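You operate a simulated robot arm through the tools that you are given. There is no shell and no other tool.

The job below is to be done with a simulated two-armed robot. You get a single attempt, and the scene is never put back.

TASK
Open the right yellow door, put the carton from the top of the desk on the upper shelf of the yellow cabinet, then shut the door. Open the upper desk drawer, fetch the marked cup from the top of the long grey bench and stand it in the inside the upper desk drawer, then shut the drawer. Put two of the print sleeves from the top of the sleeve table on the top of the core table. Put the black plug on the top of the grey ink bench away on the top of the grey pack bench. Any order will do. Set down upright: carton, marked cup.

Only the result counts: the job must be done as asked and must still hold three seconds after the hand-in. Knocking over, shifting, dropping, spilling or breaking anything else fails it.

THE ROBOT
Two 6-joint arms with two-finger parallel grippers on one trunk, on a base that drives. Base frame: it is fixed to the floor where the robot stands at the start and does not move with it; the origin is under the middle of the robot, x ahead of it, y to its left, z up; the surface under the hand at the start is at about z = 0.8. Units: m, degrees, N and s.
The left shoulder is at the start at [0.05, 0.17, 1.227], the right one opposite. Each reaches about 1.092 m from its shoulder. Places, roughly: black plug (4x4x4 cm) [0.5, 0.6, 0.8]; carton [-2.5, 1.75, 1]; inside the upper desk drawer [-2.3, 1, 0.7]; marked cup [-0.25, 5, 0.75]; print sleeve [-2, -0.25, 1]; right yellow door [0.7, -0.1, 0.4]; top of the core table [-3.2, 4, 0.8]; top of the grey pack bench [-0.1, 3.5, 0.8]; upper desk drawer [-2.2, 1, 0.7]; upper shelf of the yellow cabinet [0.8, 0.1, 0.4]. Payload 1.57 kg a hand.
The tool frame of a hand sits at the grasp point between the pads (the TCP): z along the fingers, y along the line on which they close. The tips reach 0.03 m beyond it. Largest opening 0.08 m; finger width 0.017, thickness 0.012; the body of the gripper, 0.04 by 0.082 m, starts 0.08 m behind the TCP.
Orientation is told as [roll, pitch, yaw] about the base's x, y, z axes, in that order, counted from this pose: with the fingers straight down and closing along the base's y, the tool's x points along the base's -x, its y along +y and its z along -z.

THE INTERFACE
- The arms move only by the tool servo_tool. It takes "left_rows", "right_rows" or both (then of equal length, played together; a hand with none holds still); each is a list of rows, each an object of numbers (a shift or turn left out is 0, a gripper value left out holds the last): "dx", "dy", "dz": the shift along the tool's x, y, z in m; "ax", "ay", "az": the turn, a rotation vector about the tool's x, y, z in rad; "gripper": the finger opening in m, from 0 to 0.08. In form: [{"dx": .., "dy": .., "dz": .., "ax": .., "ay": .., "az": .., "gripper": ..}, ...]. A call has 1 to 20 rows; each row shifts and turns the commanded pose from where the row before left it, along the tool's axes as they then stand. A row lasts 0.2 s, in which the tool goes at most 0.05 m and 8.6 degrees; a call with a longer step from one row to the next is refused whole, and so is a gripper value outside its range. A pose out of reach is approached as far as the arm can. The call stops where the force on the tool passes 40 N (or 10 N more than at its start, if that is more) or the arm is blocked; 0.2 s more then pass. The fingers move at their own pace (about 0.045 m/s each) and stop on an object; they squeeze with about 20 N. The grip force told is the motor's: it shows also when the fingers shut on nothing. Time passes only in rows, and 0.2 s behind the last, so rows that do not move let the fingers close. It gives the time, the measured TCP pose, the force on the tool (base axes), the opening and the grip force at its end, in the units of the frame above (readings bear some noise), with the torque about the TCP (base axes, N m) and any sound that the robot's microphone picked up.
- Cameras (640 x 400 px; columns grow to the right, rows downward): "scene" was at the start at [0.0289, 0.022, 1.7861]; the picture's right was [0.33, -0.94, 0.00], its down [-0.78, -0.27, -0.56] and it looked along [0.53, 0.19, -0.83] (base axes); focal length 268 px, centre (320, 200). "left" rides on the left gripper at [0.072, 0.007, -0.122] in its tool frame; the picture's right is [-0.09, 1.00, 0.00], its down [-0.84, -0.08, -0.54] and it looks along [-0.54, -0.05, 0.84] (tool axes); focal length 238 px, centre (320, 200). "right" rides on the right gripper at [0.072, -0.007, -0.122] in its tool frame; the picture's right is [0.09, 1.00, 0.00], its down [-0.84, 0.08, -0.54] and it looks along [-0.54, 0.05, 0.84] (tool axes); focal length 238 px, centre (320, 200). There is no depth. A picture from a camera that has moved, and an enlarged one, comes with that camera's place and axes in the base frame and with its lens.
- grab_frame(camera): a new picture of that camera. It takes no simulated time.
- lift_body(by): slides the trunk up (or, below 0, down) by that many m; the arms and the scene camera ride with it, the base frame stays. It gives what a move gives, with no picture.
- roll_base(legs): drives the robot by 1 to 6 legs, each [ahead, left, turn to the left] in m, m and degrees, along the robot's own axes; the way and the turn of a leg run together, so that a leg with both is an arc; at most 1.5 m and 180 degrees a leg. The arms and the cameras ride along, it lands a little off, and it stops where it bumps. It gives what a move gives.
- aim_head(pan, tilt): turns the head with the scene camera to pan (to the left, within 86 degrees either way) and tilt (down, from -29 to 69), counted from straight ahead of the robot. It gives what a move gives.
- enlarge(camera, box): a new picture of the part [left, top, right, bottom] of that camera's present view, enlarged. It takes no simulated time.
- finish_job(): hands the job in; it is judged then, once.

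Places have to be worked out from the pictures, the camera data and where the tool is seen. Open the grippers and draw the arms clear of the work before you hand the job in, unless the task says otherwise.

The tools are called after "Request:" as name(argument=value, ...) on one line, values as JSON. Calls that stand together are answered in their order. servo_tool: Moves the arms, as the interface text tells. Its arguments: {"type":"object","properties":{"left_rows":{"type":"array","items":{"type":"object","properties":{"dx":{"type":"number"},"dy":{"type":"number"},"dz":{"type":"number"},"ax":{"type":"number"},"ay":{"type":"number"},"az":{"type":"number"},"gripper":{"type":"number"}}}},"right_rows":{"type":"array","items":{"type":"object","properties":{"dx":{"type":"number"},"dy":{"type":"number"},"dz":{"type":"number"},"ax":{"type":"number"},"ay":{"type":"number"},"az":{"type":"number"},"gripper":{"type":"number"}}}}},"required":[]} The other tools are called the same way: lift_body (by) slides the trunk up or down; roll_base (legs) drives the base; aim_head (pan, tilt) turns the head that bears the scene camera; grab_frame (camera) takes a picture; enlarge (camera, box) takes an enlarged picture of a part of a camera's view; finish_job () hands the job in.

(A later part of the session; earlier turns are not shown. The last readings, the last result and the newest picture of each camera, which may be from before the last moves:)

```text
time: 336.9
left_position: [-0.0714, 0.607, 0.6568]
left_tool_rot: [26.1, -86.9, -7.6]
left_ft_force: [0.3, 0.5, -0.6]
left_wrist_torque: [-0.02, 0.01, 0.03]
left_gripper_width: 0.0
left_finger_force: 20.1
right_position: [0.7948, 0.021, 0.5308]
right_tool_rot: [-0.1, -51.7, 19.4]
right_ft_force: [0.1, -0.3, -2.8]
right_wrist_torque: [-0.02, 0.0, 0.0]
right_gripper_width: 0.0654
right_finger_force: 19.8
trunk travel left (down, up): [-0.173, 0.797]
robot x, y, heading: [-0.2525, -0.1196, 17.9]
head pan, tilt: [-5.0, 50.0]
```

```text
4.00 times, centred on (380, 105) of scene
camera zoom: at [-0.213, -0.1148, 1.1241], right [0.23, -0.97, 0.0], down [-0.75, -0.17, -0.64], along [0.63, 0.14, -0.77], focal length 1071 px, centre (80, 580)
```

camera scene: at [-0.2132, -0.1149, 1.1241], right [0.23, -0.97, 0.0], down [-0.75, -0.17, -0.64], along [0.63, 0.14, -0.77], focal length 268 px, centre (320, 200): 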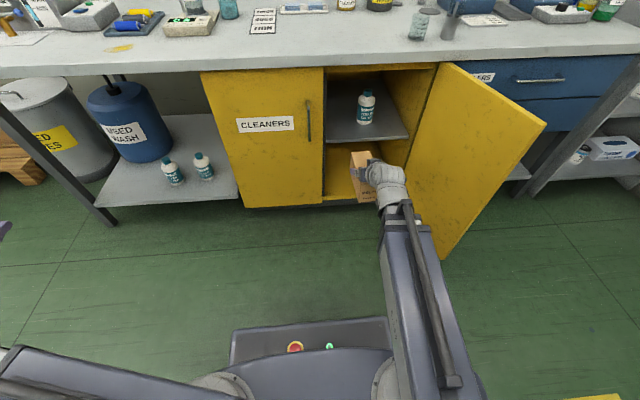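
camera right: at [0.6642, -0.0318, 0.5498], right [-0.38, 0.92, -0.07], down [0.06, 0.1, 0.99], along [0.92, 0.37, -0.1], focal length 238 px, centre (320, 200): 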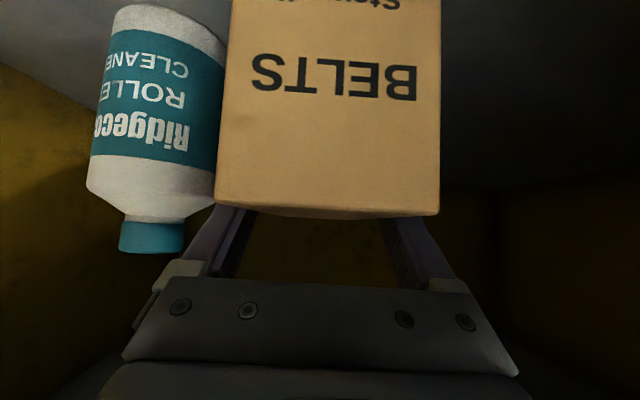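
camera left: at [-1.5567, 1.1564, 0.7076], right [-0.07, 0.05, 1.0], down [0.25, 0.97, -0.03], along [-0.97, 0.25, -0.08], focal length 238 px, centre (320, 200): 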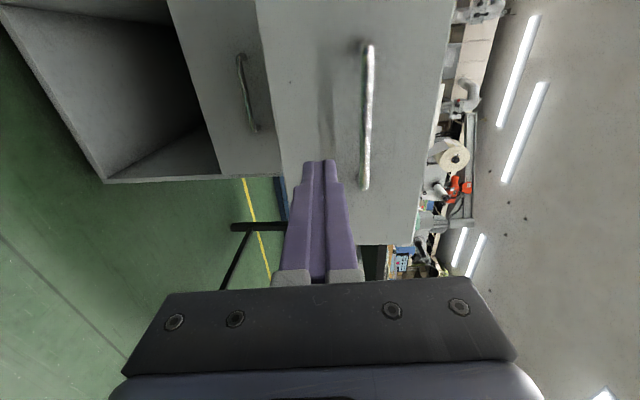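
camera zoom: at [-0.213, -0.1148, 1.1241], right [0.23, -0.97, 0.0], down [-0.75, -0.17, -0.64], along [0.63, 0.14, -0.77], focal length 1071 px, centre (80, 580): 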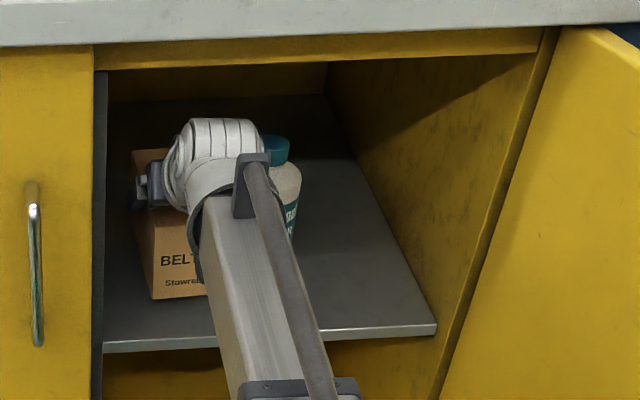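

The carton is fully over the shelf with the bottle about 3 cm to its right. I'll shift 1.2 cm left for margin and then lower until it touches.

Request:
servo_tool(right_rows=[{"dy": 0.012}, {}])

Request:
lift_body(by=-0.03)

Request:
lift_body(by=-0.006)

Request:
lift_body(by=-0.004)

Request:
enlarge(camera="scene", box=[300, 55, 460, 155])

```text
time: 337.5
left_position: [-0.0708, 0.607, 0.6568]
left_tool_rot: [26.1, -86.9, -7.7]
left_ft_force: [-0.6, -0.1, 0.8]
left_wrist_torque: [-0.03, -0.01, 0.01]
left_gripper_width: 0.0002
left_finger_force: 19.6
right_position: [0.7895, 0.0316, 0.531]
right_tool_rot: [-0.2, -51.8, 19.2]
right_ft_force: [0.3, 0.2, -3.0]
right_wrist_torque: [-0.04, 0.0, -0.01]
right_gripper_width: 0.0653
right_finger_force: 20.3
trunk travel left (down, up): [-0.173, 0.797]
robot x, y, heading: [-0.2488, -0.1181, 17.9]
head pan, tilt: [-5.0, 50.0]
```

```text
time: 338.2
left_position: [-0.072, 0.606, 0.6279]
left_tool_rot: [26.7, -87.1, -8.4]
left_ft_force: [-0.3, 0.0, 0.4]
left_wrist_torque: [-0.01, 0.0, 0.0]
left_gripper_width: 0.0
left_finger_force: 20.0
right_position: [0.7903, 0.0316, 0.5041]
right_tool_rot: [-0.2, -52.0, 19.2]
right_ft_force: [4.8, 1.6, 18.1]
right_wrist_torque: [0.13, -0.09, -0.38]
right_gripper_width: 0.0651
right_finger_force: 19.7
trunk travel left (down, up): [-0.143, 0.827]
robot x, y, heading: [-0.2517, -0.1205, 18.1]
head pan, tilt: [-5.0, 50.0]
```

```text
time: 338.8
left_position: [-0.0722, 0.6062, 0.6208]
left_tool_rot: [26.8, -87.1, -8.4]
left_ft_force: [-0.3, 0.6, 0.9]
left_wrist_torque: [0.01, -0.01, 0.01]
left_gripper_width: 0.0
left_finger_force: 20.1
right_position: [0.7879, 0.0323, 0.4968]
right_tool_rot: [-0.2, -51.8, 19.3]
right_ft_force: [-1.8, -2.0, 15.6]
right_wrist_torque: [0.1, -0.28, -0.11]
right_gripper_width: 0.0648
right_finger_force: 20.1
trunk travel left (down, up): [-0.137, 0.833]
robot x, y, heading: [-0.2487, -0.1189, 18.0]
head pan, tilt: [-5.0, 50.0]
```

```text
time: 339.3
left_position: [-0.0727, 0.606, 0.6168]
left_tool_rot: [26.9, -87.0, -8.5]
left_ft_force: [0.0, -0.8, -0.2]
left_wrist_torque: [0.01, 0.0, -0.02]
left_gripper_width: 0.0
left_finger_force: 20.2
right_position: [0.7887, 0.0314, 0.4939]
right_tool_rot: [-0.1, -51.8, 19.3]
right_ft_force: [-2.8, -2.2, 17.1]
right_wrist_torque: [0.15, -0.11, -0.09]
right_gripper_width: 0.0652
right_finger_force: 20.2
trunk travel left (down, up): [-0.133, 0.837]
robot x, y, heading: [-0.2506, -0.1214, 18.0]
head pan, tilt: [-5.0, 50.0]
```

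```text
4.00 times, centred on (380, 105) of scene
camera zoom: at [-0.2152, -0.1152, 1.0841], right [0.23, -0.97, 0.0], down [-0.75, -0.17, -0.64], along [0.63, 0.14, -0.76], focal length 1071 px, centre (80, 580)
```

zoom: 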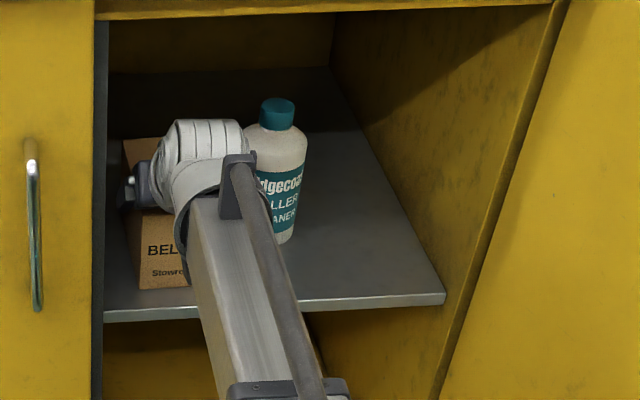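

The carton is resting on the shelf (17 N). I'll open the fingers and draw straight back out.

Request:
servo_tool(right_rows=[{"gripper": 0.08}, {}, {}, {}, {"dx": 0.0123, "dz": -0.0155}, {"dx": 0.0245, "dz": -0.031}, {"dx": 0.0245, "dz": -0.031}, {"dx": 0.0245, "dz": -0.031}, {"dx": 0.0245, "dz": -0.031}, {"dx": 0.0245, "dz": -0.031}, {"dx": 0.0245, "dz": -0.031}, {"dx": 0.0245, "dz": -0.031}, {"dx": 0.0245, "dz": -0.031}, {}])

Request:
enlarge(camera="scene", box=[280, 40, 480, 165])

Request:
grab_frame(camera="scene")

```text
time: 342.3
left_position: [-0.0702, 0.606, 0.6164]
left_tool_rot: [26.1, -86.9, -7.7]
left_ft_force: [-0.9, 1.2, -0.3]
left_wrist_torque: [0.0, -0.02, 0.02]
left_gripper_width: 0.0
left_finger_force: 19.9
right_position: [0.4724, -0.0788, 0.4903]
right_tool_rot: [-0.2, -51.7, 19.1]
right_ft_force: [0.3, 0.7, 0.0]
right_wrist_torque: [0.01, 0.0, 0.01]
right_gripper_width: 0.0799
right_finger_force: 0.2
trunk travel left (down, up): [-0.133, 0.837]
robot x, y, heading: [-0.2541, -0.1165, 18.1]
head pan, tilt: [-5.0, 50.0]
```

```text
3.20 times, centred on (380, 102) of scene
camera zoom: at [-0.2134, -0.1149, 1.0841], right [0.23, -0.97, 0.0], down [-0.75, -0.17, -0.64], along [0.63, 0.14, -0.77], focal length 857 px, centre (128, 512)
```

zoom: 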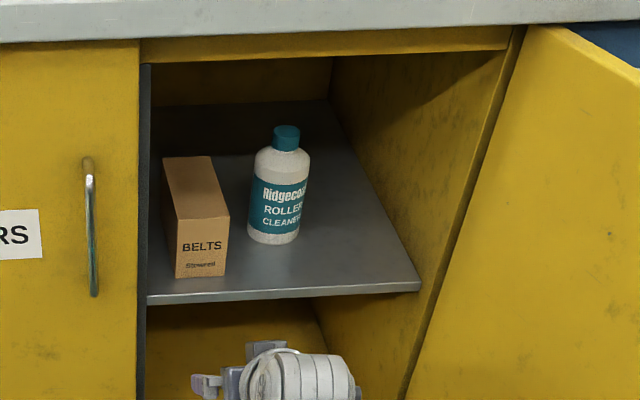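

```text
taken
camera scene: at [-0.2134, -0.1149, 1.0841], right [0.23, -0.97, 0.0], down [-0.75, -0.17, -0.64], along [0.63, 0.14, -0.77], focal length 268 px, centre (320, 200)
```

scene: 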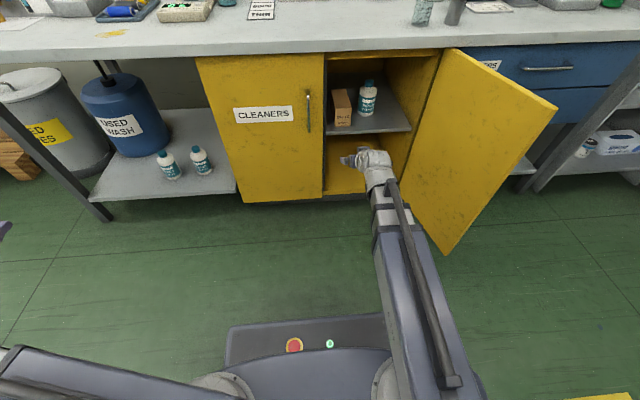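

The carton stands upright next to the bottle. To close the door I'll lift the hand above the door's top, strafe right past it, lower again, and push the outer face.

Request:
servo_tool(right_rows=[{"dx": 0.02, "dz": -0.025, "gripper": 0.0}, {}, {}])

Request:
lift_body(by=0.4)

Request:
roll_base(legs=[[0, -0.47, 0]])

Request:
aim_head(pan=0, tilt=50)

Request:
grab_frame(camera="scene")

```text
time: 343.1
left_position: [-0.0713, 0.6061, 0.6174]
left_tool_rot: [26.2, -86.9, -7.8]
left_ft_force: [0.5, 0.2, 0.2]
left_wrist_torque: [0.01, 0.0, -0.01]
left_gripper_width: 0.0
left_finger_force: 20.0
right_position: [0.441, -0.0886, 0.4908]
right_tool_rot: [-0.1, -51.7, 19.2]
right_ft_force: [0.2, -1.1, 1.3]
right_wrist_torque: [0.0, 0.01, 0.02]
right_gripper_width: 0.01
right_finger_force: 0.1
trunk travel left (down, up): [-0.133, 0.837]
robot x, y, heading: [-0.2551, -0.1202, 17.7]
head pan, tilt: [-5.0, 50.0]
```

```text
time: 347.0
left_position: [-0.0705, 0.6061, 1.0166]
left_tool_rot: [26.2, -86.8, -7.7]
left_ft_force: [-0.1, -0.5, 0.1]
left_wrist_torque: [-0.01, 0.0, 0.02]
left_gripper_width: 0.0
left_finger_force: 20.4
right_position: [0.4418, -0.0889, 0.8909]
right_tool_rot: [0.0, -51.7, 19.2]
right_ft_force: [-0.6, -0.1, -0.4]
right_wrist_torque: [0.0, 0.04, 0.02]
right_gripper_width: 0.0002
right_finger_force: 20.1
trunk travel left (down, up): [-0.533, 0.437]
robot x, y, heading: [-0.2541, -0.117, 17.8]
head pan, tilt: [-5.0, 50.0]
```

```text
time: 349.8
left_position: [0.0727, 0.1602, 1.0173]
left_tool_rot: [26.6, -86.9, -8.0]
left_ft_force: [0.1, 0.3, 0.0]
left_wrist_torque: [-0.01, 0.01, 0.01]
left_gripper_width: 0.0
left_finger_force: 20.3
right_position: [0.5871, -0.5336, 0.8907]
right_tool_rot: [-0.1, -51.7, 19.3]
right_ft_force: [0.0, -1.3, -0.6]
right_wrist_torque: [-0.01, 0.02, -0.04]
right_gripper_width: 0.0
right_finger_force: 20.1
trunk travel left (down, up): [-0.533, 0.437]
robot x, y, heading: [-0.1062, -0.5646, 17.8]
head pan, tilt: [-5.0, 50.0]
```

```text
time: 350.4
left_position: [0.0722, 0.1613, 1.0167]
left_tool_rot: [26.3, -86.9, -7.7]
left_ft_force: [-0.4, 0.0, 1.1]
left_wrist_torque: [-0.03, -0.01, 0.02]
left_gripper_width: 0.0
left_finger_force: 20.0
right_position: [0.5866, -0.5327, 0.8911]
right_tool_rot: [0.0, -51.8, 19.5]
right_ft_force: [-0.3, -0.4, 0.4]
right_wrist_torque: [-0.01, 0.04, 0.05]
right_gripper_width: 0.0003
right_finger_force: 20.4
trunk travel left (down, up): [-0.533, 0.437]
robot x, y, heading: [-0.1063, -0.5692, 18.0]
head pan, tilt: [0.0, 50.0]
```

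```text
taken
camera scene: at [-0.0692, -0.5551, 1.4841], right [0.31, -0.95, 0.0], down [-0.73, -0.24, -0.64], along [0.61, 0.2, -0.77], focal length 268 px, centre (320, 200)
```

scene: 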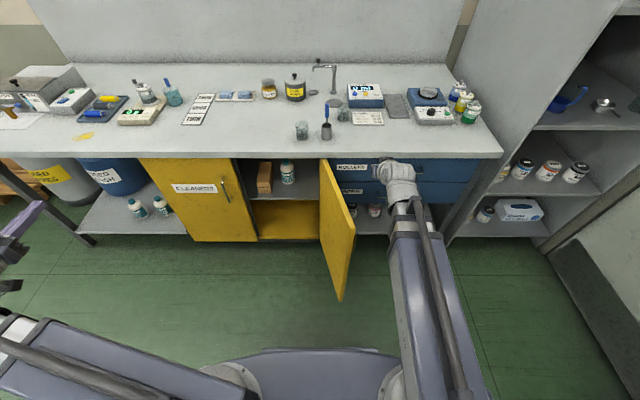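

The hand is right of the door. I'll strafe another 0.1 m for handle clearance, turn the hand 28° left so the fingertips lead, and lower to door mid-height.

Request:
roll_base(legs=[[0, -0.1, 0]])

Request:
servo_tool(right_rows=[{"ax": -0.098, "az": -0.0775}, {"ax": -0.098, "az": -0.0775}, {"ax": -0.098, "az": -0.0775}, {"ax": -0.098, "az": -0.0775}, {}])

Request:
lift_body(by=-0.4)

Request:
grab_frame(camera="scene")

Request:
grab_frame(camera="right")

```text
time: 351.6
left_position: [0.1025, 0.0635, 1.0176]
left_tool_rot: [27.0, -86.9, -8.4]
left_ft_force: [0.2, 0.2, -0.7]
left_wrist_torque: [-0.02, 0.03, 0.0]
left_gripper_width: 0.0
left_finger_force: 19.6
right_position: [0.6188, -0.6289, 0.8899]
right_tool_rot: [-0.1, -51.7, 19.4]
right_ft_force: [0.3, 0.4, 0.0]
right_wrist_torque: [-0.02, -0.02, 0.01]
right_gripper_width: 0.0
right_finger_force: 19.7
trunk travel left (down, up): [-0.533, 0.437]
robot x, y, heading: [-0.0763, -0.6601, 18.5]
head pan, tilt: [0.0, 50.0]
```

```text
time: 352.8
left_position: [0.103, 0.0645, 1.0181]
left_tool_rot: [26.2, -86.9, -7.6]
left_ft_force: [-0.5, -0.6, 0.2]
left_wrist_torque: [0.0, -0.04, -0.01]
left_gripper_width: 0.0
left_finger_force: 19.9
right_position: [0.619, -0.6278, 0.891]
right_tool_rot: [-0.1, -51.6, 48.1]
right_ft_force: [0.1, -0.5, -0.4]
right_wrist_torque: [-0.03, -0.02, 0.04]
right_gripper_width: 0.0
right_finger_force: 20.0
trunk travel left (down, up): [-0.533, 0.437]
robot x, y, heading: [-0.0749, -0.6626, 18.4]
head pan, tilt: [0.0, 50.0]
```

```text
time: 356.6
left_position: [0.1019, 0.065, 0.6171]
left_tool_rot: [26.2, -86.9, -7.5]
left_ft_force: [0.7, 0.1, 0.4]
left_wrist_torque: [0.03, -0.01, 0.03]
left_gripper_width: 0.0
left_finger_force: 20.1
right_position: [0.6178, -0.6294, 0.4912]
right_tool_rot: [-0.1, -51.6, 48.1]
right_ft_force: [0.1, 0.1, -0.5]
right_wrist_torque: [-0.01, -0.03, 0.0]
right_gripper_width: 0.0
right_finger_force: 19.9
trunk travel left (down, up): [-0.133, 0.837]
robot x, y, heading: [-0.0772, -0.6645, 18.4]
head pan, tilt: [0.0, 50.0]
```

```text
taken
camera scene: at [-0.0378, -0.6506, 1.0841], right [0.31, -0.95, 0.0], down [-0.73, -0.24, -0.64], along [0.61, 0.2, -0.77], focal length 268 px, centre (320, 200)
```

scene: 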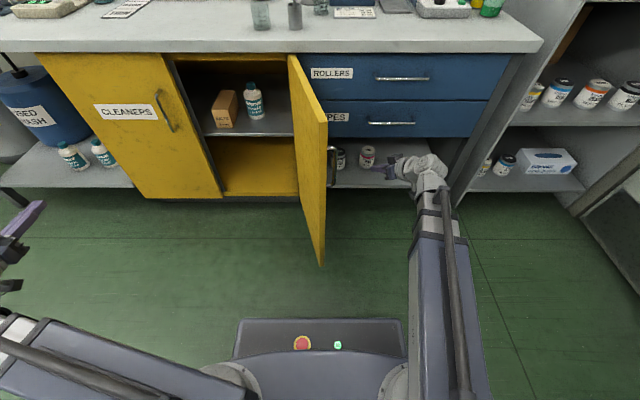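

```text
taken
camera right: at [0.5309, -0.7374, 0.5102], right [-0.78, 0.62, -0.07], down [0.0, 0.12, 0.99], along [0.63, 0.77, -0.1], focal length 238 px, centre (320, 200)
```

right: 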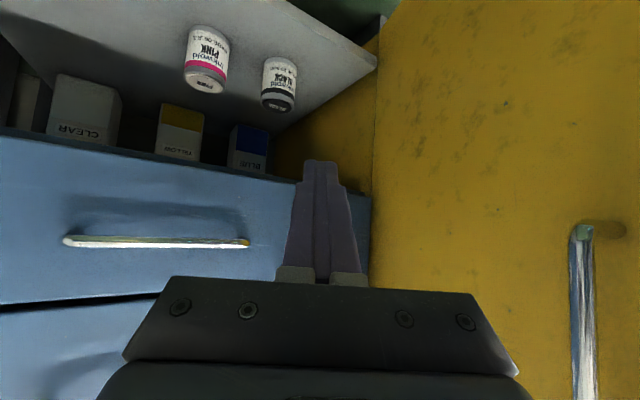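

The fingertips face the door's outer side, clear of its handle. I'll push toward the left (+v) in steps.

Request:
servo_tool(right_rows=[{"dx": -0.0091, "dy": 0.0261, "dz": 0.0116}, {"dx": -0.0091, "dy": 0.0261, "dz": 0.0116}, {"dx": -0.0091, "dy": 0.0261, "dz": 0.0116}, {"dx": -0.0091, "dy": 0.0261, "dz": 0.0116}, {"dx": -0.0091, "dy": 0.0261, "dz": 0.0116}, {"dx": -0.0091, "dy": 0.0261, "dz": 0.0116}, {"dx": -0.0091, "dy": 0.0261, "dz": 0.0116}, {"dx": -0.0091, "dy": 0.0261, "dz": 0.0116}, {"dx": -0.0091, "dy": 0.0261, "dz": 0.0116}, {"dx": -0.0091, "dy": 0.0261, "dz": 0.0116}])

Request:
grab_frame(camera="scene")

Request:
grab_frame(camera="right")

```text
time: 358.8
left_position: [0.1031, 0.0642, 0.6173]
left_tool_rot: [26.3, -86.8, -7.8]
left_ft_force: [0.6, -0.5, 0.1]
left_wrist_torque: [0.01, -0.01, -0.04]
left_gripper_width: 0.0001
left_finger_force: 20.3
right_position: [0.5233, -0.3444, 0.4906]
right_tool_rot: [0.0, -51.6, 48.0]
right_ft_force: [0.1, -0.4, -0.8]
right_wrist_torque: [0.0, 0.0, -0.01]
right_gripper_width: 0.0
right_finger_force: 20.0
trunk travel left (down, up): [-0.133, 0.837]
robot x, y, heading: [-0.0741, -0.6615, 18.6]
head pan, tilt: [0.0, 50.0]
```

```text
taken
camera scene: at [-0.0377, -0.6506, 1.0841], right [0.31, -0.95, 0.0], down [-0.73, -0.24, -0.64], along [0.61, 0.2, -0.77], focal length 268 px, centre (320, 200)
```

scene: 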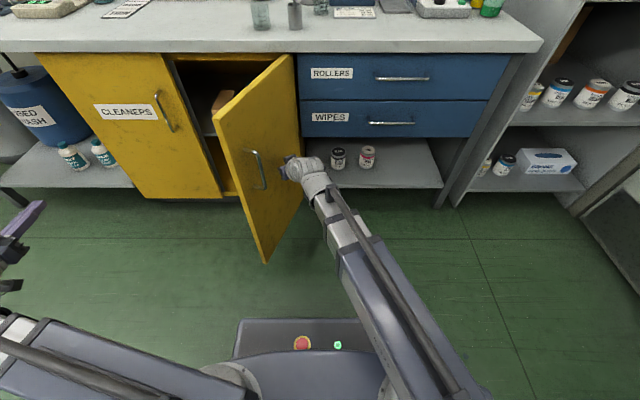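

```text
taken
camera right: at [0.4349, -0.4532, 0.5101], right [-0.78, 0.62, -0.07], down [0.01, 0.12, 0.99], along [0.63, 0.77, -0.1], focal length 238 px, centre (320, 200)
```

right: 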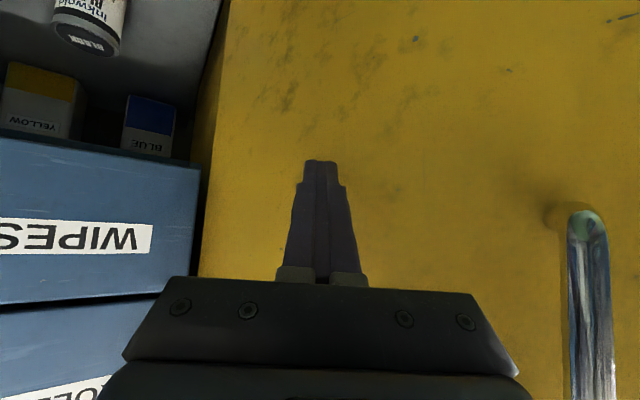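

The door is swinging shut (about 65° left). I'll follow its arc around the hinge.

Request:
servo_tool(right_rows=[{"dx": -0.0173, "dy": 0.0233, "dz": 0.0218}, {"dx": -0.0173, "dy": 0.0233, "dz": 0.0218}, {"dx": -0.0209, "dy": 0.0124, "dz": 0.0264}, {"dx": -0.0209, "dy": 0.0124, "dz": 0.0264}, {"dx": -0.0225, "dz": 0.0284}, {"dx": -0.0225, "dz": 0.0284}])

Request:
grab_frame(camera="scene")

```text
time: 360.2
left_position: [0.103, 0.0639, 0.6163]
left_tool_rot: [26.3, -86.9, -7.6]
left_ft_force: [0.0, -0.2, 0.0]
left_wrist_torque: [-0.01, 0.01, 0.01]
left_gripper_width: 0.0
left_finger_force: 19.6
right_position: [0.6012, -0.1506, 0.4902]
right_tool_rot: [-0.1, -51.4, 48.1]
right_ft_force: [-0.1, -1.0, -0.3]
right_wrist_torque: [-0.01, 0.01, 0.03]
right_gripper_width: 0.0
right_finger_force: 20.2
trunk travel left (down, up): [-0.133, 0.837]
robot x, y, heading: [-0.0753, -0.6559, 18.2]
head pan, tilt: [0.0, 50.0]
```

```text
taken
camera scene: at [-0.0378, -0.6506, 1.0841], right [0.31, -0.95, 0.0], down [-0.73, -0.24, -0.64], along [0.61, 0.2, -0.77], focal length 268 px, centre (320, 200)
```

scene: 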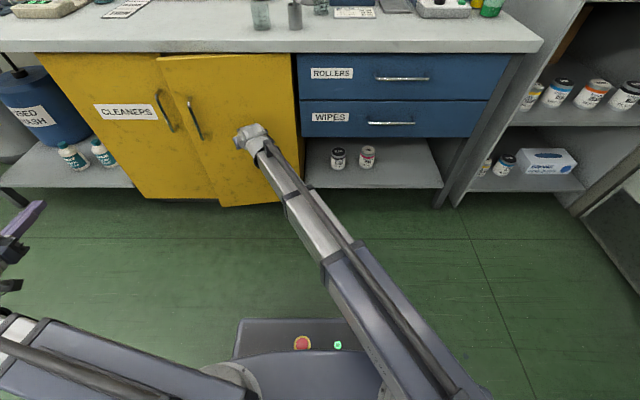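

Almost closed. I'll finish the push gently until it seats.

Request:
servo_tool(right_rows=[{"dx": -0.0105, "dy": -0.006, "dz": 0.0133}, {"dx": -0.0105, "dy": -0.006, "dz": 0.0133}, {"dx": -0.0105, "dy": -0.006, "dz": 0.0133}, {"dx": -0.0105, "dy": -0.006, "dz": 0.0133}, {"dx": -0.008, "dy": -0.004, "dz": 0.01}, {"dx": -0.006, "dy": -0.003, "dz": 0.008}])

Request:
grab_frame(camera="scene")

Request:
enlarge(camera="scene", box=[60, 40, 340, 215])

```text
time: 361.1
left_position: [0.1021, 0.0644, 0.6172]
left_tool_rot: [26.8, -86.9, -8.3]
left_ft_force: [0.2, -0.7, 0.2]
left_wrist_torque: [0.02, -0.01, 0.0]
left_gripper_width: 0.0001
left_finger_force: 20.1
right_position: [0.6462, -0.1245, 0.4897]
right_tool_rot: [0.2, -51.0, 47.9]
right_ft_force: [-6.5, -3.9, 5.2]
right_wrist_torque: [-0.01, -0.05, -0.02]
right_gripper_width: 0.0
right_finger_force: 19.8
trunk travel left (down, up): [-0.133, 0.837]
robot x, y, heading: [-0.075, -0.6637, 18.2]
head pan, tilt: [0.0, 50.0]
stopped in row 4 (right hand): the force on the tool passed its limit at 59 N (the readings are from after the stop); the commanded pose is now the measured one
```

```text
taken
camera scene: at [-0.0387, -0.6512, 1.0842], right [0.31, -0.95, 0.0], down [-0.73, -0.24, -0.64], along [0.61, 0.2, -0.77], focal length 268 px, centre (320, 200)
```

scene: 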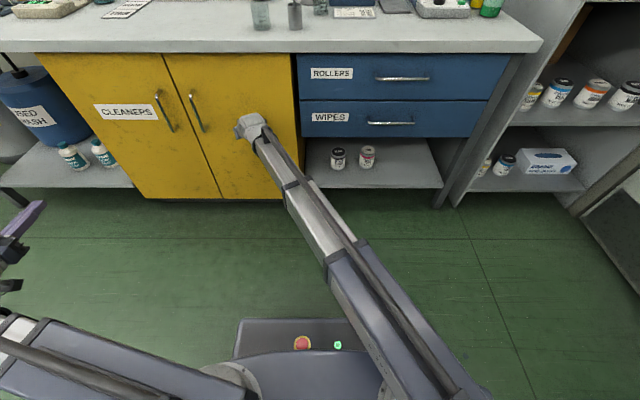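

```text
2.29 times, centred on (200, 128) of scene
camera zoom: at [-0.0387, -0.6512, 1.0842], right [0.31, -0.95, 0.0], down [-0.73, -0.24, -0.64], along [0.61, 0.2, -0.77], focal length 612 px, centre (594, 366)
```

zoom: 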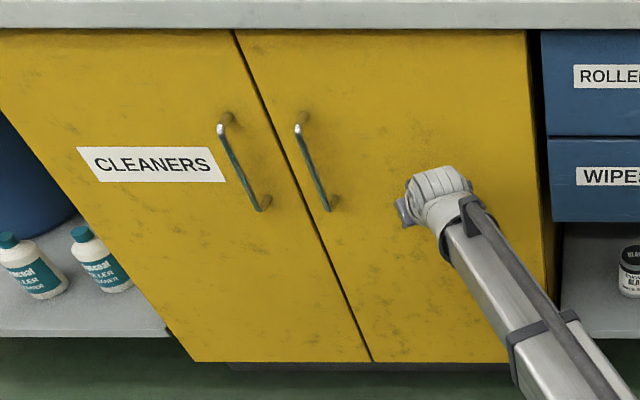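

The door is shut flush. I'll retract, raise the trunk, and then turn to survey the way to the sleeve table.

Request:
servo_tool(right_rows=[{"dx": 0.0217, "dz": -0.0275}, {"dx": 0.0217, "dz": -0.0275}, {"dx": 0.0217, "dz": -0.0275}, {"dx": 0.0217, "dz": -0.0275}, {}])

Request:
roll_base(legs=[[-0.05, 0, 0]])

Request:
lift_body(by=0.4)

Request:
lift_body(by=0.3)

Request:
grab_frame(camera="scene")

Request:
aim_head(pan=86, tilt=35)

Request:
grab_frame(camera="scene")

Request:
aim_head(pan=-86, tilt=35)

Request:
grab_frame(camera="scene")

```text
time: 362.3
left_position: [0.1021, 0.0638, 0.6174]
left_tool_rot: [26.2, -86.8, -7.8]
left_ft_force: [0.6, 0.0, 0.1]
left_wrist_torque: [-0.01, 0.02, 0.02]
left_gripper_width: 0.0
left_finger_force: 20.2
right_position: [0.5549, -0.2307, 0.4887]
right_tool_rot: [0.1, -51.1, 48.0]
right_ft_force: [0.6, -0.2, -0.2]
right_wrist_torque: [0.01, 0.01, 0.01]
right_gripper_width: 0.0
right_finger_force: 19.7
trunk travel left (down, up): [-0.133, 0.837]
robot x, y, heading: [-0.0765, -0.6601, 18.3]
head pan, tilt: [0.0, 50.0]
```

```text
time: 363.3
left_position: [0.0555, 0.0481, 0.6162]
left_tool_rot: [26.2, -86.8, -7.6]
left_ft_force: [0.0, 0.8, 0.3]
left_wrist_torque: [0.01, 0.01, 0.01]
left_gripper_width: 0.0
left_finger_force: 19.9
right_position: [0.5083, -0.246, 0.4892]
right_tool_rot: [0.1, -51.0, 48.0]
right_ft_force: [0.7, -0.7, -0.3]
right_wrist_torque: [-0.04, 0.03, -0.01]
right_gripper_width: 0.0
right_finger_force: 20.0
trunk travel left (down, up): [-0.133, 0.837]
robot x, y, heading: [-0.1236, -0.6722, 18.3]
head pan, tilt: [0.0, 50.0]
```

```text
time: 367.1
left_position: [0.0554, 0.0488, 1.0169]
left_tool_rot: [26.2, -86.9, -7.6]
left_ft_force: [-0.6, 0.4, 0.6]
left_wrist_torque: [-0.02, -0.01, 0.0]
left_gripper_width: 0.0
left_finger_force: 19.8
right_position: [0.5086, -0.2449, 0.8892]
right_tool_rot: [0.2, -51.1, 47.9]
right_ft_force: [0.6, -0.5, 0.2]
right_wrist_torque: [-0.03, -0.06, 0.02]
right_gripper_width: 0.0002
right_finger_force: 19.6
trunk travel left (down, up): [-0.533, 0.437]
robot x, y, heading: [-0.1218, -0.6767, 18.1]
head pan, tilt: [0.0, 50.0]
```

```text
time: 370.1
left_position: [0.0557, 0.0486, 1.3175]
left_tool_rot: [26.2, -86.9, -7.6]
left_ft_force: [0.6, 0.2, 0.3]
left_wrist_torque: [0.01, -0.01, -0.01]
left_gripper_width: 0.0001
left_finger_force: 19.9
right_position: [0.5074, -0.2454, 1.1891]
right_tool_rot: [0.2, -51.0, 48.1]
right_ft_force: [0.5, 0.1, 0.0]
right_wrist_torque: [0.02, 0.02, 0.01]
right_gripper_width: 0.0
right_finger_force: 20.4
trunk travel left (down, up): [-0.833, 0.137]
robot x, y, heading: [-0.1239, -0.6774, 18.6]
head pan, tilt: [0.0, 50.0]
```

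```text
taken
camera scene: at [-0.0853, -0.6662, 1.7841], right [0.31, -0.95, 0.0], down [-0.73, -0.24, -0.64], along [0.61, 0.2, -0.77], focal length 268 px, centre (320, 200)
```

scene: 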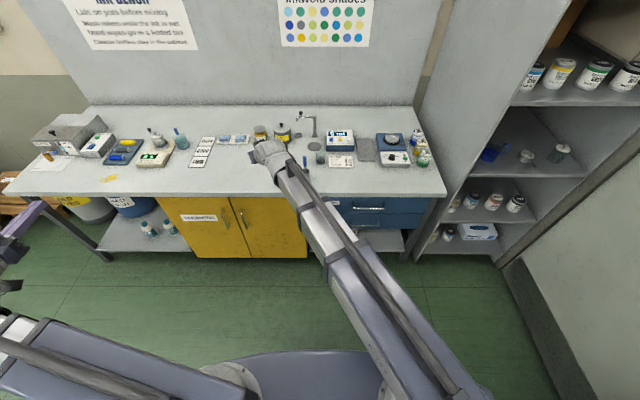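

```text
time: 371.7
left_position: [0.0549, 0.0491, 1.3176]
left_tool_rot: [26.3, -86.9, -7.7]
left_ft_force: [-0.9, 0.3, 0.5]
left_wrist_torque: [0.02, -0.01, -0.03]
left_gripper_width: 0.0001
left_finger_force: 19.8
right_position: [0.508, -0.2455, 1.1895]
right_tool_rot: [0.2, -51.0, 48.0]
right_ft_force: [0.1, -0.3, -0.6]
right_wrist_torque: [0.0, -0.03, 0.01]
right_gripper_width: 0.0
right_finger_force: 20.1
trunk travel left (down, up): [-0.833, 0.137]
robot x, y, heading: [-0.1254, -0.6743, 18.1]
head pan, tilt: [85.9, 35.0]
```

```text
taken
camera scene: at [-0.18, -0.605, 1.8058], right [0.97, 0.24, 0.0], down [0.14, -0.56, -0.82], along [-0.2, 0.79, -0.57], focal length 268 px, centre (320, 200)
```

scene: 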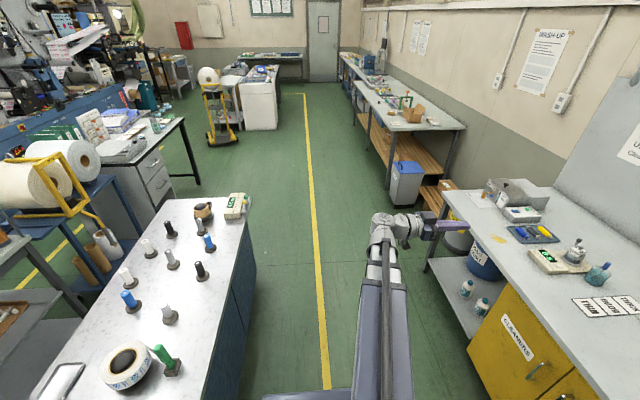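

```text
time: 374.3
left_position: [0.0554, 0.0492, 1.3168]
left_tool_rot: [26.1, -86.9, -7.7]
left_ft_force: [0.3, -0.1, -0.4]
left_wrist_torque: [0.03, 0.05, 0.04]
left_gripper_width: 0.0
left_finger_force: 20.2
right_position: [0.5083, -0.2453, 1.1892]
right_tool_rot: [0.2, -51.0, 48.0]
right_ft_force: [0.2, 0.4, -0.3]
right_wrist_torque: [-0.01, 0.02, -0.03]
right_gripper_width: 0.0001
right_finger_force: 20.2
trunk travel left (down, up): [-0.833, 0.137]
robot x, y, heading: [-0.1261, -0.6772, 18.3]
head pan, tilt: [-85.9, 35.0]
```

```text
taken
camera scene: at [-0.125, -0.7719, 1.8058], right [-0.92, -0.38, 0.0], down [-0.22, 0.53, -0.82], along [0.31, -0.76, -0.57], focal length 268 px, centre (320, 200)
```

scene: 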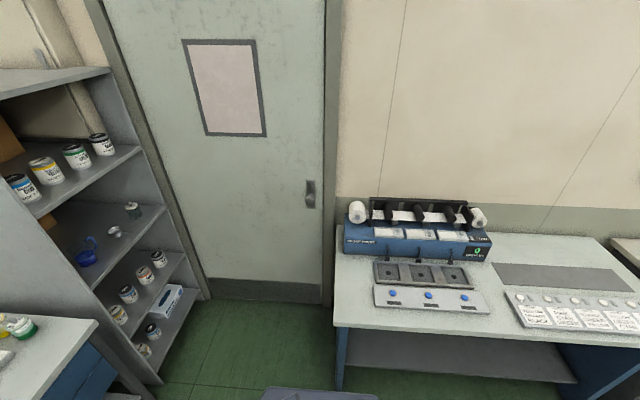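

The island ends near v -0.2 and the far-wall table begins near v -1.28, so there's a lane between them toward the sleeve table. I'll turn around to face it and look.

Request:
roll_base(legs=[[0, 0, 90], [0, 0, 90]])

Request:
aim_head(pan=-15, tilt=30)

Request:
grab_frame(camera="scene")

```text
time: 382.4
left_position: [-0.2966, -1.4025, 1.3176]
left_tool_rot: [26.2, -86.9, 172.6]
left_ft_force: [-0.4, 0.9, -0.2]
left_wrist_torque: [0.01, -0.01, -0.02]
left_gripper_width: 0.0
left_finger_force: 20.5
right_position: [-0.749, -1.1109, 1.1889]
right_tool_rot: [0.2, -51.0, -131.6]
right_ft_force: [-0.4, 0.3, 0.1]
right_wrist_torque: [0.02, 0.02, -0.01]
right_gripper_width: 0.0
right_finger_force: 19.7
trunk travel left (down, up): [-0.833, 0.137]
robot x, y, heading: [-0.1187, -0.677, -161.4]
head pan, tilt: [-85.9, 35.0]
```

```text
time: 383.8
left_position: [-0.2962, -1.4025, 1.3168]
left_tool_rot: [26.3, -86.9, 172.6]
left_ft_force: [-0.2, -0.2, -0.6]
left_wrist_torque: [-0.01, 0.0, -0.01]
left_gripper_width: 0.0002
left_finger_force: 19.8
right_position: [-0.7489, -1.1108, 1.1892]
right_tool_rot: [0.2, -51.0, -131.7]
right_ft_force: [0.1, -1.2, -0.6]
right_wrist_torque: [0.02, 0.0, 0.0]
right_gripper_width: 0.0001
right_finger_force: 19.9
trunk travel left (down, up): [-0.833, 0.137]
robot x, y, heading: [-0.1227, -0.6786, -161.4]
head pan, tilt: [-15.0, 30.0]
```

```text
taken
camera scene: at [-0.1727, -0.6709, 1.8136], right [-0.06, 1.0, 0.0], down [0.5, 0.03, -0.87], along [-0.86, -0.05, -0.5], focal length 268 px, centre (320, 200)
```

scene: 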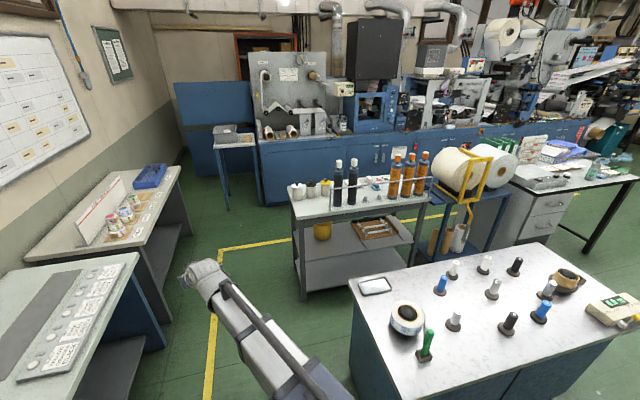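

Now there's a clear lane to the left of the island. Let me zoom in on the sleeves and the guard rail.

Request:
enlarge(camera="scene", box=[280, 135, 450, 241])

```text
3.76 times, centred on (365, 188) of scene
camera zoom: at [-0.1727, -0.6709, 1.8136], right [-0.06, 1.0, 0.0], down [0.5, 0.03, -0.87], along [-0.86, -0.05, -0.5], focal length 1008 px, centre (151, 245)
```

zoom: 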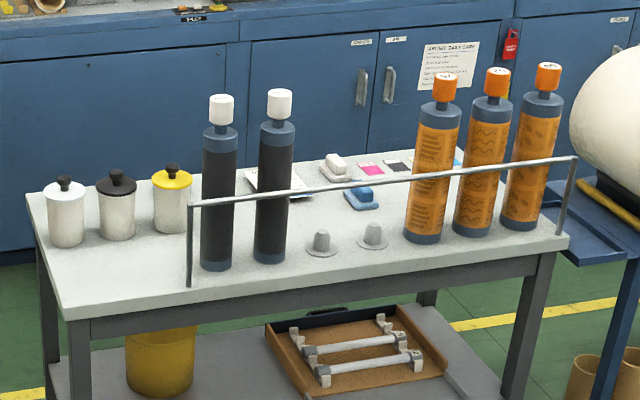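

The print sleeves are the three orange ones (u≈-1.89, v 0.356/0.467/0.575), knobs at z≈1.125 to 1.178; the rail top is at z≈0.97. I'll raise the trunk fully so the hands pass over everything, and drive into the lane before the sleeve table.

Request:
lift_body(by=0.135)

Request:
roll_base(legs=[[0.55, 0.03, -0.3], [0.55, 0.0, 0]])

Request:
aim_head(pan=-60, tilt=45)

Request:
grab_frame(camera="scene")

```text
time: 385.4
left_position: [-0.2965, -1.403, 1.4506]
left_tool_rot: [26.1, -86.9, 172.8]
left_ft_force: [-0.5, 0.0, -0.4]
left_wrist_torque: [0.0, 0.01, -0.02]
left_gripper_width: 0.0
left_finger_force: 19.3
right_position: [-0.7488, -1.111, 1.3242]
right_tool_rot: [0.4, -51.0, -131.7]
right_ft_force: [-0.3, -0.6, 0.6]
right_wrist_torque: [0.0, -0.04, 0.0]
right_gripper_width: 0.0001
right_finger_force: 20.3
trunk travel left (down, up): [-0.968, 0.002]
robot x, y, heading: [-0.1232, -0.6787, -161.5]
head pan, tilt: [-15.0, 30.0]
```

```text
time: 391.4
left_position: [-1.3388, -1.7722, 1.4519]
left_tool_rot: [26.1, -86.9, 172.3]
left_ft_force: [-0.1, 0.2, 0.2]
left_wrist_torque: [-0.02, 0.01, -0.01]
left_gripper_width: 0.0
left_finger_force: 20.2
right_position: [-1.7887, -1.4782, 1.3244]
right_tool_rot: [0.3, -51.0, -132.3]
right_ft_force: [-0.2, -0.3, -0.8]
right_wrist_torque: [0.0, 0.0, -0.04]
right_gripper_width: 0.0
right_finger_force: 20.0
trunk travel left (down, up): [-0.968, 0.002]
robot x, y, heading: [-1.158, -1.0442, -162.3]
head pan, tilt: [-15.0, 30.0]
```

```text
time: 392.5
left_position: [-1.3373, -1.7719, 1.4521]
left_tool_rot: [26.2, -87.0, 172.2]
left_ft_force: [-0.6, -0.6, -0.2]
left_wrist_torque: [0.0, -0.02, 0.01]
left_gripper_width: 0.0
left_finger_force: 20.3
right_position: [-1.7894, -1.4761, 1.3247]
right_tool_rot: [0.2, -50.9, -132.3]
right_ft_force: [0.1, 0.0, 0.1]
right_wrist_torque: [0.01, 0.0, -0.01]
right_gripper_width: 0.0
right_finger_force: 19.6
trunk travel left (down, up): [-0.968, 0.002]
robot x, y, heading: [-1.1641, -1.0481, -162.1]
head pan, tilt: [-60.0, 45.0]
```

```text
taken
camera scene: at [-1.1784, -0.983, 1.926], right [0.67, 0.74, 0.0], down [0.53, -0.47, -0.71], along [-0.53, 0.47, -0.71], focal length 268 px, centre (320, 200)
```

scene: 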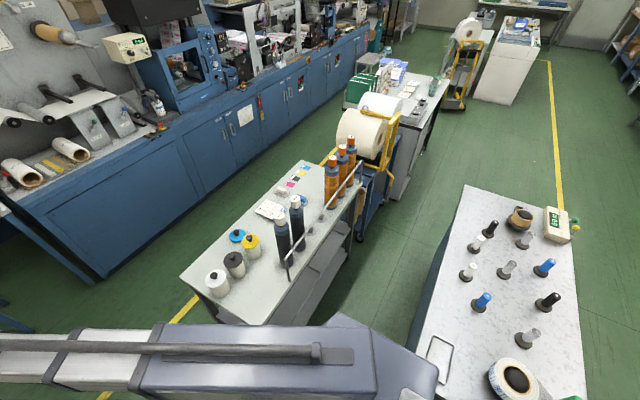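

I'm in the lane (u -1.43, v -0.63). I'll zoom in on the sleeves from this angle to refine positions.

Request:
enlarge(camera="scene", box=[250, 120, 410, 220])

Request:
enlarge(camera="scene", box=[170, 150, 490, 350])

```text
4.00 times, centred on (330, 170) of scene
camera zoom: at [-1.1784, -0.983, 1.926], right [0.67, 0.74, 0.0], down [0.53, -0.47, -0.71], along [-0.53, 0.47, -0.71], focal length 1071 px, centre (280, 320)
```

zoom: 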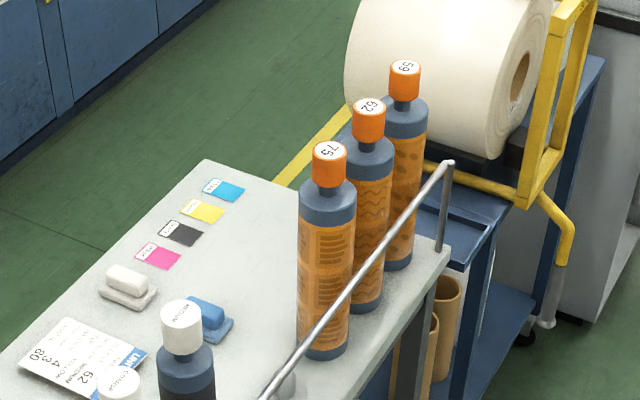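

```text
2.00 times, centred on (330, 250) of scene
camera zoom: at [-1.1784, -0.983, 1.926], right [0.67, 0.74, 0.0], down [0.53, -0.47, -0.71], along [-0.53, 0.47, -0.71], focal length 535 px, centre (300, 100)
```

zoom: 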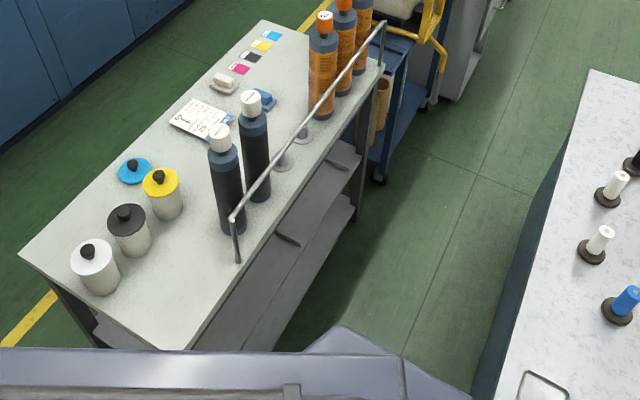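

Sleeve positions are confirmed: #75 at (-1.908, -0.247) and #62 at (-1.943, -0.145), knobs z 1.122 to 1.174, 41 mm wide. I'll turn right to face along the table and view the hands.

Request:
roll_base(legs=[[0, 0, -89.8]])

Request:
aim_head(pan=10, tilt=45)

Request:
grab_frame(camera="scene")

```text
time: 396.7
left_position: [-1.8827, -0.8712, 1.4522]
left_tool_rot: [26.3, -86.9, 82.3]
left_ft_force: [-0.1, 0.8, 0.4]
left_wrist_torque: [-0.01, -0.01, 0.01]
left_gripper_width: 0.0
left_finger_force: 19.9
right_position: [-1.5886, -0.4192, 1.3243]
right_tool_rot: [0.3, -51.0, 138.1]
right_ft_force: [0.2, 0.5, 0.1]
right_wrist_torque: [0.0, -0.01, 0.03]
right_gripper_width: 0.0
right_finger_force: 20.2
trunk travel left (down, up): [-0.968, 0.002]
robot x, y, heading: [-1.1589, -1.0449, 108.2]
head pan, tilt: [-60.0, 45.0]
```

```text
time: 398.1
left_position: [-1.8826, -0.871, 1.4524]
left_tool_rot: [26.2, -86.9, 82.2]
left_ft_force: [0.4, 0.1, -0.8]
left_wrist_torque: [0.01, 0.02, 0.04]
left_gripper_width: 0.0
left_finger_force: 19.5
right_position: [-1.589, -0.4185, 1.3246]
right_tool_rot: [0.1, -51.0, 138.0]
right_ft_force: [0.1, 0.1, 0.0]
right_wrist_torque: [0.0, 0.01, 0.02]
right_gripper_width: 0.0
right_finger_force: 20.1
trunk travel left (down, up): [-0.968, 0.002]
robot x, y, heading: [-1.161, -1.0445, 108.3]
head pan, tilt: [10.0, 45.0]
```

```text
taken
camera scene: at [-1.182, -1.016, 1.926], right [0.88, 0.47, 0.0], down [0.33, -0.62, -0.71], along [-0.33, 0.62, -0.71], focal length 268 px, centre (320, 200)
```

scene: 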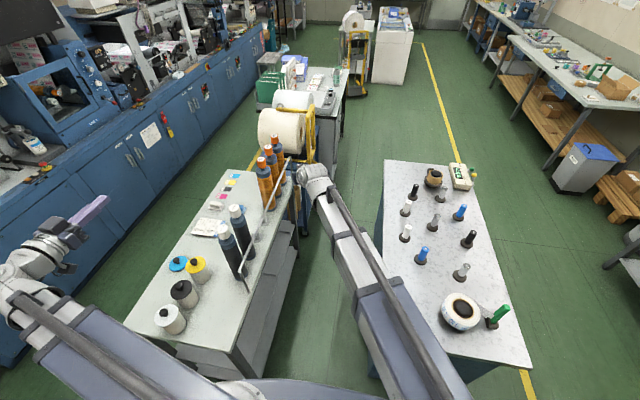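

The arms are telescoping (straight from shoulder to wrist), so tilting the hands ~25 to 30° below horizontal lets them pass over everything. I'll edge the base carefully into its working spot between table and island.

Request:
roll_base(legs=[[0.078, 0.025, -0.2]])

Request:
servo_tool(right_rows=[{"dx": -0.0268, "ay": -0.122, "gripper": 0.08}, {"dx": -0.0268, "ay": -0.122}, {}, {}, {}], left_rows=[{"dx": 0.0288, "ay": 0.131, "gripper": 0.08}, {"dx": 0.0288, "ay": 0.131}, {"dx": 0.0288, "ay": 0.131}, {"dx": 0.0288, "ay": 0.131}, {}])

```text
time: 399.2
left_position: [-1.9313, -0.8021, 1.4505]
left_tool_rot: [25.2, -86.9, 83.2]
left_ft_force: [-0.8, -0.1, -1.0]
left_wrist_torque: [0.01, 0.03, 0.0]
left_gripper_width: 0.0
left_finger_force: 19.8
right_position: [-1.6368, -0.35, 1.3236]
right_tool_rot: [0.3, -50.9, 137.9]
right_ft_force: [-0.5, -0.1, -0.7]
right_wrist_torque: [-0.01, 0.01, 0.04]
right_gripper_width: 0.0
right_finger_force: 20.5
trunk travel left (down, up): [-0.968, 0.002]
robot x, y, heading: [-1.2066, -0.9802, 108.0]
head pan, tilt: [10.0, 45.0]
```

```text
time: 400.4
left_position: [-1.9244, -0.8292, 1.3432]
left_tool_rot: [2.5, -57.0, 106.3]
left_ft_force: [0.5, -0.2, -0.2]
left_wrist_torque: [0.02, 0.01, 0.01]
left_gripper_width: 0.08
left_finger_force: 0.2
right_position: [-1.6579, -0.3292, 1.3684]
right_tool_rot: [0.4, -64.9, 137.7]
right_ft_force: [-0.6, 0.4, 0.1]
right_wrist_torque: [-0.01, -0.02, 0.0]
right_gripper_width: 0.0799
right_finger_force: 0.0
trunk travel left (down, up): [-0.968, 0.002]
robot x, y, heading: [-1.2037, -0.982, 108.3]
head pan, tilt: [10.0, 45.0]
```

I'm in place (u -1.45, v -0.56). I'll bring the right hand over sleeve #75's knob at a safe height.

Request:
servo_tool(right_rows=[{"ax": -0.087, "az": -0.0407}, {"dx": -0.0177, "dy": 0.0139, "dz": 0.0377}, {"dx": -0.0177, "dy": 0.0139, "dz": 0.0377}, {"dx": -0.0177, "dy": 0.0139, "dz": 0.0377}, {"dx": -0.0177, "dy": 0.0139, "dz": 0.0377}, {"dx": -0.0177, "dy": 0.0139, "dz": 0.0377}, {"dx": -0.0177, "dy": 0.0139, "dz": 0.0377}, {}])

Request:
grab_frame(camera="right")

Request:
grab_frame(camera="scene")

```text
time: 402.2
left_position: [-1.9236, -0.8303, 1.3425]
left_tool_rot: [2.6, -57.1, 106.3]
left_ft_force: [-0.5, 1.2, 0.0]
left_wrist_torque: [0.0, 0.0, 0.02]
left_gripper_width: 0.0799
left_finger_force: 0.1
right_position: [-1.91, -0.248, 1.3701]
right_tool_rot: [0.4, -65.0, 143.2]
right_ft_force: [0.6, -0.1, 0.5]
right_wrist_torque: [0.0, -0.02, -0.01]
right_gripper_width: 0.0798
right_finger_force: 0.0
trunk travel left (down, up): [-0.968, 0.002]
robot x, y, heading: [-1.2086, -0.9831, 108.3]
head pan, tilt: [10.0, 45.0]
```

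```text
taken
camera right: at [-1.7907, -0.327, 1.3561], right [-0.56, -0.82, -0.08], down [0.07, -0.14, 0.99], along [-0.83, 0.55, 0.13], focal length 238 px, centre (320, 200)
```

right: 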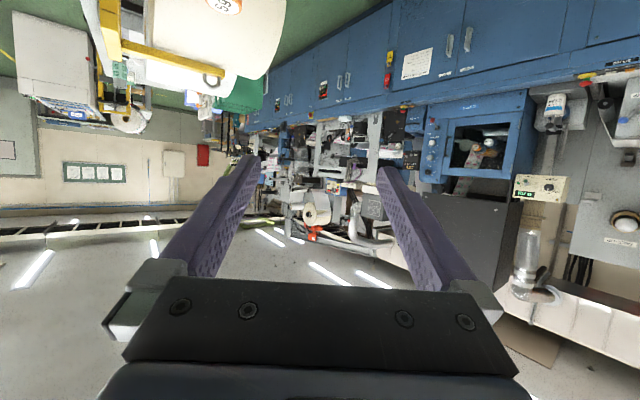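

```text
taken
camera scene: at [-1.2292, -0.9496, 1.926], right [0.88, 0.47, 0.0], down [0.33, -0.62, -0.71], along [-0.33, 0.62, -0.71], focal length 268 px, centre (320, 200)
```

scene: 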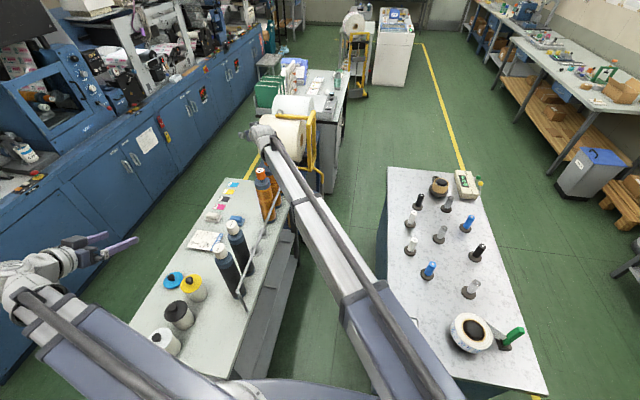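

The hand reached (-1.910, -0.248). I'll zoom in to confirm it is above knob #75 before lowering.

Request:
enlarge(camera="scene", box=[200, 105, 340, 193])

Request:
lift_body(by=-0.14)

Request:
enlarge(camera="scene", box=[200, 105, 340, 193])

Request:
grab_frame(camera="right")

```text
4.55 times, centred on (270, 149) of scene
camera zoom: at [-1.2292, -0.9496, 1.926], right [0.88, 0.47, 0.0], down [0.33, -0.62, -0.71], along [-0.33, 0.62, -0.71], focal length 1217 px, centre (547, 432)
```

zoom: 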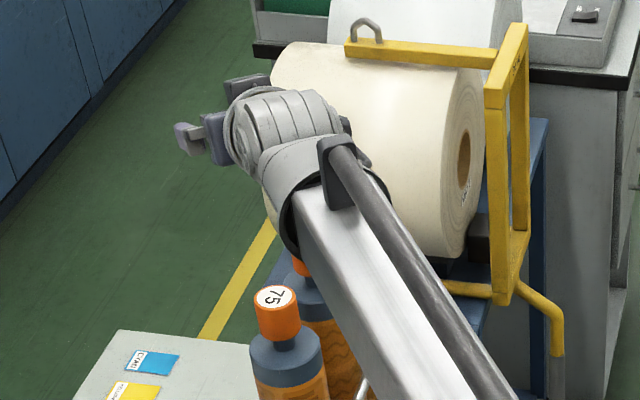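

```text
time: 403.8
left_position: [-1.9246, -0.8282, 1.2028]
left_tool_rot: [2.5, -57.1, 106.3]
left_ft_force: [0.3, 0.6, -0.3]
left_wrist_torque: [0.0, -0.03, -0.02]
left_gripper_width: 0.0803
left_finger_force: 0.1
right_position: [-1.9098, -0.2485, 1.2288]
right_tool_rot: [0.4, -64.9, 143.2]
right_ft_force: [0.0, 1.2, -0.5]
right_wrist_torque: [0.02, -0.03, -0.02]
right_gripper_width: 0.0798
right_finger_force: 0.0
trunk travel left (down, up): [-0.828, 0.142]
robot x, y, heading: [-1.2067, -0.9803, 108.2]
head pan, tilt: [10.0, 45.0]
```

```text
4.55 times, centred on (270, 149) of scene
camera zoom: at [-1.2303, -0.9493, 1.7861], right [0.88, 0.47, 0.0], down [0.33, -0.62, -0.71], along [-0.33, 0.62, -0.71], focal length 1217 px, centre (547, 432)
```

zoom: 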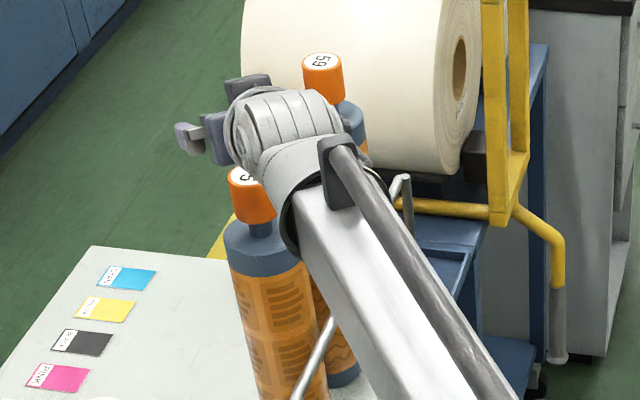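

```text
taken
camera right: at [-1.7912, -0.3267, 1.2158], right [-0.56, -0.82, -0.08], down [0.07, -0.14, 0.99], along [-0.83, 0.55, 0.13], focal length 238 px, centre (320, 200)
```

right: 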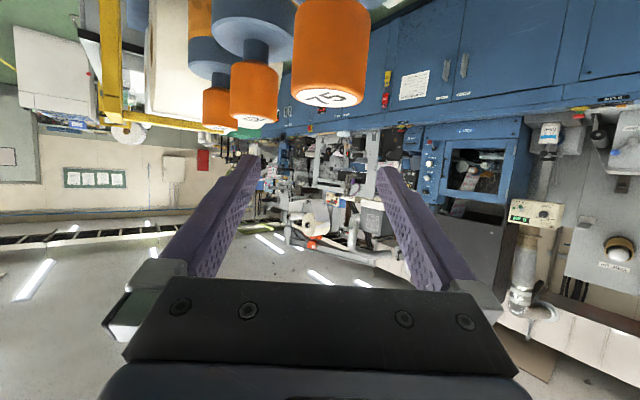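

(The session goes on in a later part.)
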